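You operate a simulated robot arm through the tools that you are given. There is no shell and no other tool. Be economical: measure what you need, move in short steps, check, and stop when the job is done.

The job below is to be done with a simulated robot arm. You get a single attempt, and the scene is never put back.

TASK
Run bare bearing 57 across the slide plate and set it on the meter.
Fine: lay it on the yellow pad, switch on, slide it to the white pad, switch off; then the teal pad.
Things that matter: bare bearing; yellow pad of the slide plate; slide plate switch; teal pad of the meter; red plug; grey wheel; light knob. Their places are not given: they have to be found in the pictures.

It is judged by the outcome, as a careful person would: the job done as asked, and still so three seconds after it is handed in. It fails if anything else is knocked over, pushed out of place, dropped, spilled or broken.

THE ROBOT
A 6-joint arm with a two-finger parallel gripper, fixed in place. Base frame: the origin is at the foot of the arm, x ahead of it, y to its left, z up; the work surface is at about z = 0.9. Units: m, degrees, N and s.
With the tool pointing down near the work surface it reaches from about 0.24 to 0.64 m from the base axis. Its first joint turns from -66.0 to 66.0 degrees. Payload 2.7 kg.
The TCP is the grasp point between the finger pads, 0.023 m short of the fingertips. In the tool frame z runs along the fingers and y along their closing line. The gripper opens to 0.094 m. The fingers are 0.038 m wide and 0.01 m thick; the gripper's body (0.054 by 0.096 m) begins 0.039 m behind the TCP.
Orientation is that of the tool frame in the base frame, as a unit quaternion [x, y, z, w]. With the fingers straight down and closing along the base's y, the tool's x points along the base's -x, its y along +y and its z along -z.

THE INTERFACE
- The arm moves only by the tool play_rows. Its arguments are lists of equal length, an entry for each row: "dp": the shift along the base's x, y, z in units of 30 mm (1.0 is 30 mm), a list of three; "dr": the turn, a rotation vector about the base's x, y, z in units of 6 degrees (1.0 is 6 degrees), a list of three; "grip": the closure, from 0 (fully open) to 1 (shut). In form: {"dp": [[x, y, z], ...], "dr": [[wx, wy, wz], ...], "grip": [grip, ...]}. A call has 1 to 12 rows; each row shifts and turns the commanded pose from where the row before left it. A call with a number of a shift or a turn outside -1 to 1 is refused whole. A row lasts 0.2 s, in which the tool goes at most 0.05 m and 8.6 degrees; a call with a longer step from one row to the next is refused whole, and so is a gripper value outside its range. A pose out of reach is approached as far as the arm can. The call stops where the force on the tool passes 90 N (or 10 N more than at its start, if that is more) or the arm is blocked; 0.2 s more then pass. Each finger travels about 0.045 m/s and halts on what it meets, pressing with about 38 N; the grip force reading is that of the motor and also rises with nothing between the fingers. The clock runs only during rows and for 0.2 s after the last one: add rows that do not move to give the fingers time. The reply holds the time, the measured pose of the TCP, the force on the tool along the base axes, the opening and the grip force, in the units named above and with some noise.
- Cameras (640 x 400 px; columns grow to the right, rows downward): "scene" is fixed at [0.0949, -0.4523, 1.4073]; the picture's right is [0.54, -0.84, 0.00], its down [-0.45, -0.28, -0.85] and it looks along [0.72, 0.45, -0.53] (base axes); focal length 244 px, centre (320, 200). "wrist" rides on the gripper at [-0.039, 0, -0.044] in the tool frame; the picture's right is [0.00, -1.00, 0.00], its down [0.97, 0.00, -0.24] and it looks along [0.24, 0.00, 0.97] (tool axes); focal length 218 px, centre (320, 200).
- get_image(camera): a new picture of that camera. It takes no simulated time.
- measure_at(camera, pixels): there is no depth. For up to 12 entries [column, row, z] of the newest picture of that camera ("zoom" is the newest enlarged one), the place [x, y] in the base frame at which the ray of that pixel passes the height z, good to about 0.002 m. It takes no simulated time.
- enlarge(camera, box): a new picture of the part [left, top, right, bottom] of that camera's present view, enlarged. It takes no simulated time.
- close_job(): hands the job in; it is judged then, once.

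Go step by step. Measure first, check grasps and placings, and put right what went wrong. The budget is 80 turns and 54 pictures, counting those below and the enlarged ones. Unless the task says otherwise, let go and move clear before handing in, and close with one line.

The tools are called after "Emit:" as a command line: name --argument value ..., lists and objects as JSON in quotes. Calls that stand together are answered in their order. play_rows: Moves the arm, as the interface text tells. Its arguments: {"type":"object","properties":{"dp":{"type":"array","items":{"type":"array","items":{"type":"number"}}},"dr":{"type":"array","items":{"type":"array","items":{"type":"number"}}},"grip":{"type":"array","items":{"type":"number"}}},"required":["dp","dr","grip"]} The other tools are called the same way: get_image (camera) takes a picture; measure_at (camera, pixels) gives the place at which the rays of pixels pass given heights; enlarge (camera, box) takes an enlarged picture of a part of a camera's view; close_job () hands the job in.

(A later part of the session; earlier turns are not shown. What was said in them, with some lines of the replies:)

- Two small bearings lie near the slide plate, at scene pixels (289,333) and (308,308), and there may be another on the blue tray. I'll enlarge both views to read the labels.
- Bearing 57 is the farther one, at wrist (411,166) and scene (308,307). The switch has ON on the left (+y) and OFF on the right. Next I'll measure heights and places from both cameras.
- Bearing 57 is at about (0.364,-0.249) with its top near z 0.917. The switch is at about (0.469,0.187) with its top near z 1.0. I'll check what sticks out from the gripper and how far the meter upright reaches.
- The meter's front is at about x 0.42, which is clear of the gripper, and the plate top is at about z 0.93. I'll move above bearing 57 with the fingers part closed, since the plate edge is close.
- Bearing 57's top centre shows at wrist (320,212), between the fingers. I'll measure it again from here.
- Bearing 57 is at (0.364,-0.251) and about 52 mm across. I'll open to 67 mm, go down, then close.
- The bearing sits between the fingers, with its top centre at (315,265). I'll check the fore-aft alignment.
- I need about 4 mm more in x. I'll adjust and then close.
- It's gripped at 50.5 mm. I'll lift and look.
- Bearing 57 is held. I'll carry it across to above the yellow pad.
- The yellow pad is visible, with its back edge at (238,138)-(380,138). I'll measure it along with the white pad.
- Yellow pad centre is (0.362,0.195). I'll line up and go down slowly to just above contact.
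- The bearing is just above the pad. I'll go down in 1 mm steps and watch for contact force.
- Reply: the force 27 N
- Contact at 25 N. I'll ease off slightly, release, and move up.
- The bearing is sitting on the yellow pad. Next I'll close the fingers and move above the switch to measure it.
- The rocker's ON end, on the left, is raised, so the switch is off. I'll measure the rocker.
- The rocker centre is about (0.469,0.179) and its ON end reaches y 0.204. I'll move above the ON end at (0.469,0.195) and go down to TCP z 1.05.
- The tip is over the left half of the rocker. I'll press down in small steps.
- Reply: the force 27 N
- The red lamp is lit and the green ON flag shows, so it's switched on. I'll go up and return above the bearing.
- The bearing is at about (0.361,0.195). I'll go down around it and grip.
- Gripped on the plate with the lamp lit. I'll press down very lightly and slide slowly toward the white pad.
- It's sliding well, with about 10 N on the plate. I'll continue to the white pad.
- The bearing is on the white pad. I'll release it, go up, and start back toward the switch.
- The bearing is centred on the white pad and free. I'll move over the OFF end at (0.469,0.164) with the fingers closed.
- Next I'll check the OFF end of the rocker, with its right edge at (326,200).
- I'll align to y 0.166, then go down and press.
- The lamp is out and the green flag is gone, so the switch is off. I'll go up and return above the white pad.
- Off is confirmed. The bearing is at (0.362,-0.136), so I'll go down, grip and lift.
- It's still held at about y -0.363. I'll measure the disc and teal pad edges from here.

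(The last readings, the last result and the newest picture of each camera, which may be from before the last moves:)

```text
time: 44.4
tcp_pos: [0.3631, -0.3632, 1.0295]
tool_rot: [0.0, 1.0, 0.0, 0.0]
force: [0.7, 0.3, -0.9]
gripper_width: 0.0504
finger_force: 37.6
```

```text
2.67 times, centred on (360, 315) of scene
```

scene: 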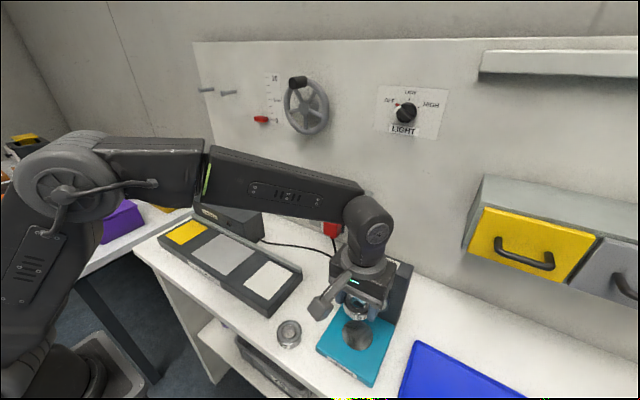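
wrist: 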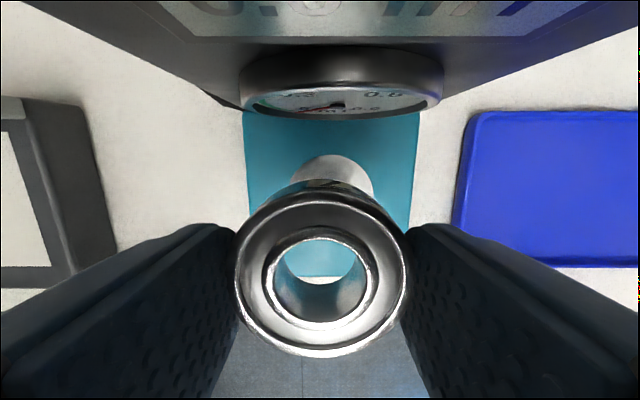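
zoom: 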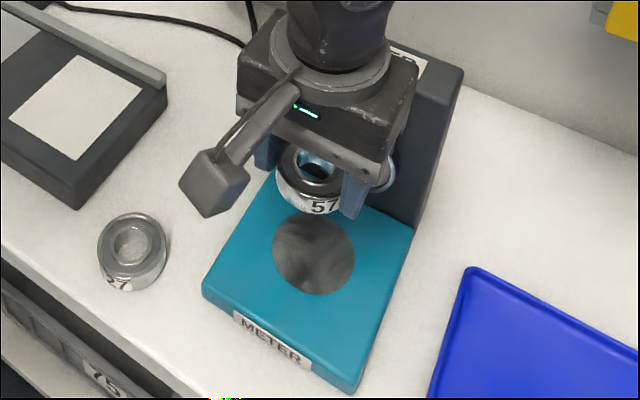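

Disc centre is about (0.364,-0.371). I'll align and go down to just above it.

Emit:
play_rows --dp '[[0.03, -0.27, 0], [0, 0, -0.6], [0, 0, -0.6], [0, 0, -0.6], [0, 0, -0.5], [0, 0, -0.2], [0, 0, 0]]' --dr '[[0, 0, 0], [0, 0, 0], [0, 0, 0], [0, 0, 0], [0, 0, 0], [0, 0, 0], [0, 0, 0]]' --grip '[0.5, 0.5, 0.5, 0.5, 0.5, 0.5, 0.5]'

Emit:
enlarge --camera "scene" --box '[300, 260, 420, 390]'

```text
time: 46.0
tcp_pos: [0.3636, -0.3687, 0.9541]
tool_rot: [0.0, 1.0, -0.001, 0.0]
force: [0.0, 0.9, -1.5]
gripper_width: 0.0503
finger_force: 38.1
```

```text
3.08 times, centred on (360, 325) of scene
```

zoom: 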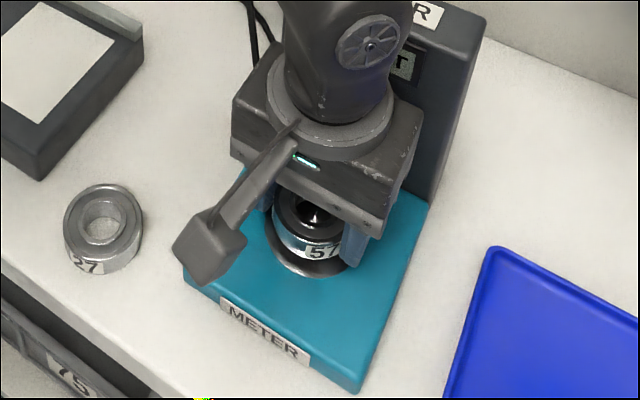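

The bearing is a few millimetres above the disc. I'll go down in fine steps.

Emit:
play_rows --dp '[[0, -0.05, -0.06], [0, 0, -0.06], [0, 0, 0]]' --dr '[[0, 0, 0], [0, 0, 0], [0, 0, 0]]' --grip '[0.5, 0.5, 0.5]'

Emit:
play_rows --dp '[[0, 0, -0.05], [0, 0, 0]]' --dr '[[0, 0, 0], [0, 0, 0]]' --grip '[0.5, 0.5]'

```text
time: 46.8
tcp_pos: [0.3621, -0.3713, 0.9512]
tool_rot: [0.0, 1.0, 0.0, -0.001]
force: [0.9, -0.8, -0.8]
gripper_width: 0.0502
finger_force: 38.2
```

```text
time: 47.4
tcp_pos: [0.3625, -0.3726, 0.9496]
tool_rot: [0.0, 1.0, 0.0, 0.0]
force: [0.3, 0.2, -1.2]
gripper_width: 0.0506
finger_force: 37.9
```

Emit:
play_rows --dp '[[0, 0, -0.04], [0, 0, -0.03], [0, 0, 0]]' --dr '[[0, 0, 0], [0, 0, 0], [0, 0, 0]]' --grip '[0.5, 0.5, 0.5]'

```text
time: 48.2
tcp_pos: [0.363, -0.3728, 0.9463]
tool_rot: [0.0, 1.0, 0.001, 0.0]
force: [0.2, 0.5, -1.2]
gripper_width: 0.0504
finger_force: 38.1
```

No contact yet, with force still at -1.2 N. I'll continue in 1 mm steps.

Emit:
play_rows --dp '[[0, 0, -0.04], [0, 0, -0.03], [0, 0, 0]]' --dr '[[0, 0, 0], [0, 0, 0], [0, 0, 0]]' --grip '[0.5, 0.5, 0.5]'

```text
time: 49.0
tcp_pos: [0.3635, -0.3718, 0.9461]
tool_rot: [-0.001, 1.0, -0.001, 0.001]
force: [0.6, 0.7, 3.0]
gripper_width: 0.0502
finger_force: 37.7
```

Light contact at 3 N. I'll release and move up clear.

Emit:
play_rows --dp '[[0, 0, 0], [0, 0, 0], [0, 0, 0], [0, 0, 0], [0, 0, 0.5], [0, 0, 1], [0, 0, 1], [0, 0, 1], [0, 0, 1], [0, 0, 1], [0, 0, 0]]' --dr '[[0, 0, 0], [0, 0, 0], [0, 0, 0], [0, 0, 0], [0, 0, 0], [0, 0, 0], [0, 0, 0], [0, 0, 0], [0, 0, 0], [0, 0, 0], [0, 0, 0]]' --grip '[0.29, 0.29, 0.29, 0.29, 0.29, 0.29, 0.29, 0.29, 0.29, 0.29, 0.29]'

Emit:
get_image --camera "wrist"

Emit:
get_image --camera "scene"

Emit:
enlarge --camera "scene" --box '[300, 240, 420, 390]'

```text
time: 51.4
tcp_pos: [0.3631, -0.3721, 1.1133]
tool_rot: [0.001, 1.0, 0.0, 0.0]
force: [0.4, -0.5, 0.0]
gripper_width: 0.0667
finger_force: 0.1
```

```text
13 pictures are left
```

wrist: 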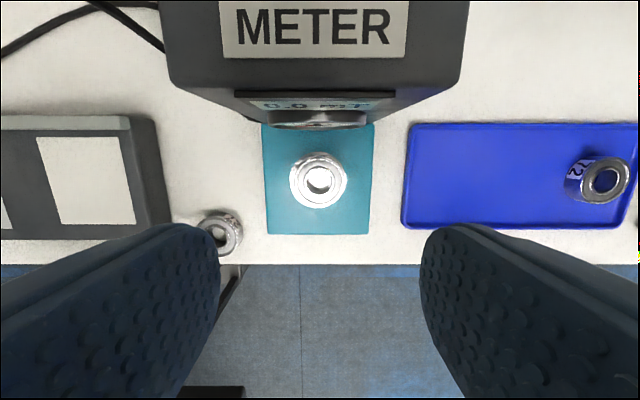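

```text
12 pictures are left
```

scene: 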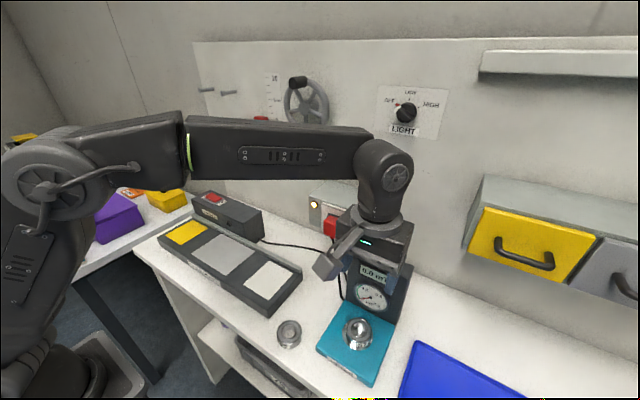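

```text
2.67 times, centred on (360, 315) of scene
```

zoom: 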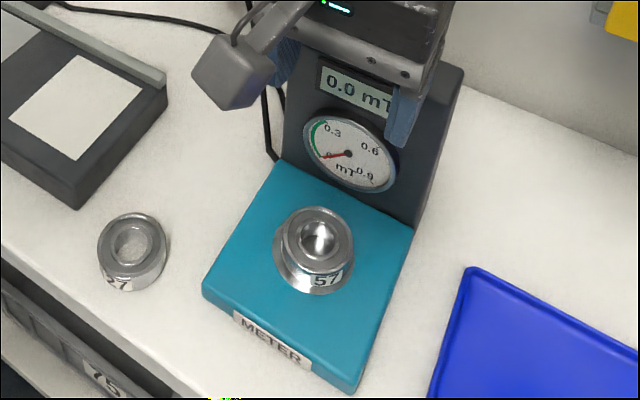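

Bearing 57 stands centred on the teal pad's disc, the meter reads 0.0 mT, the slide plate is off, and the gripper is clear. I'm handing in.

Emit:
close_job

```text
The job is handed in.
```

Bearing 57 went from the yellow pad to the white pad with the slide plate switched on. I then switched the plate off and set the bearing on the meter's teal pad, where it reads 0.0 mT; nothing else was disturbed.
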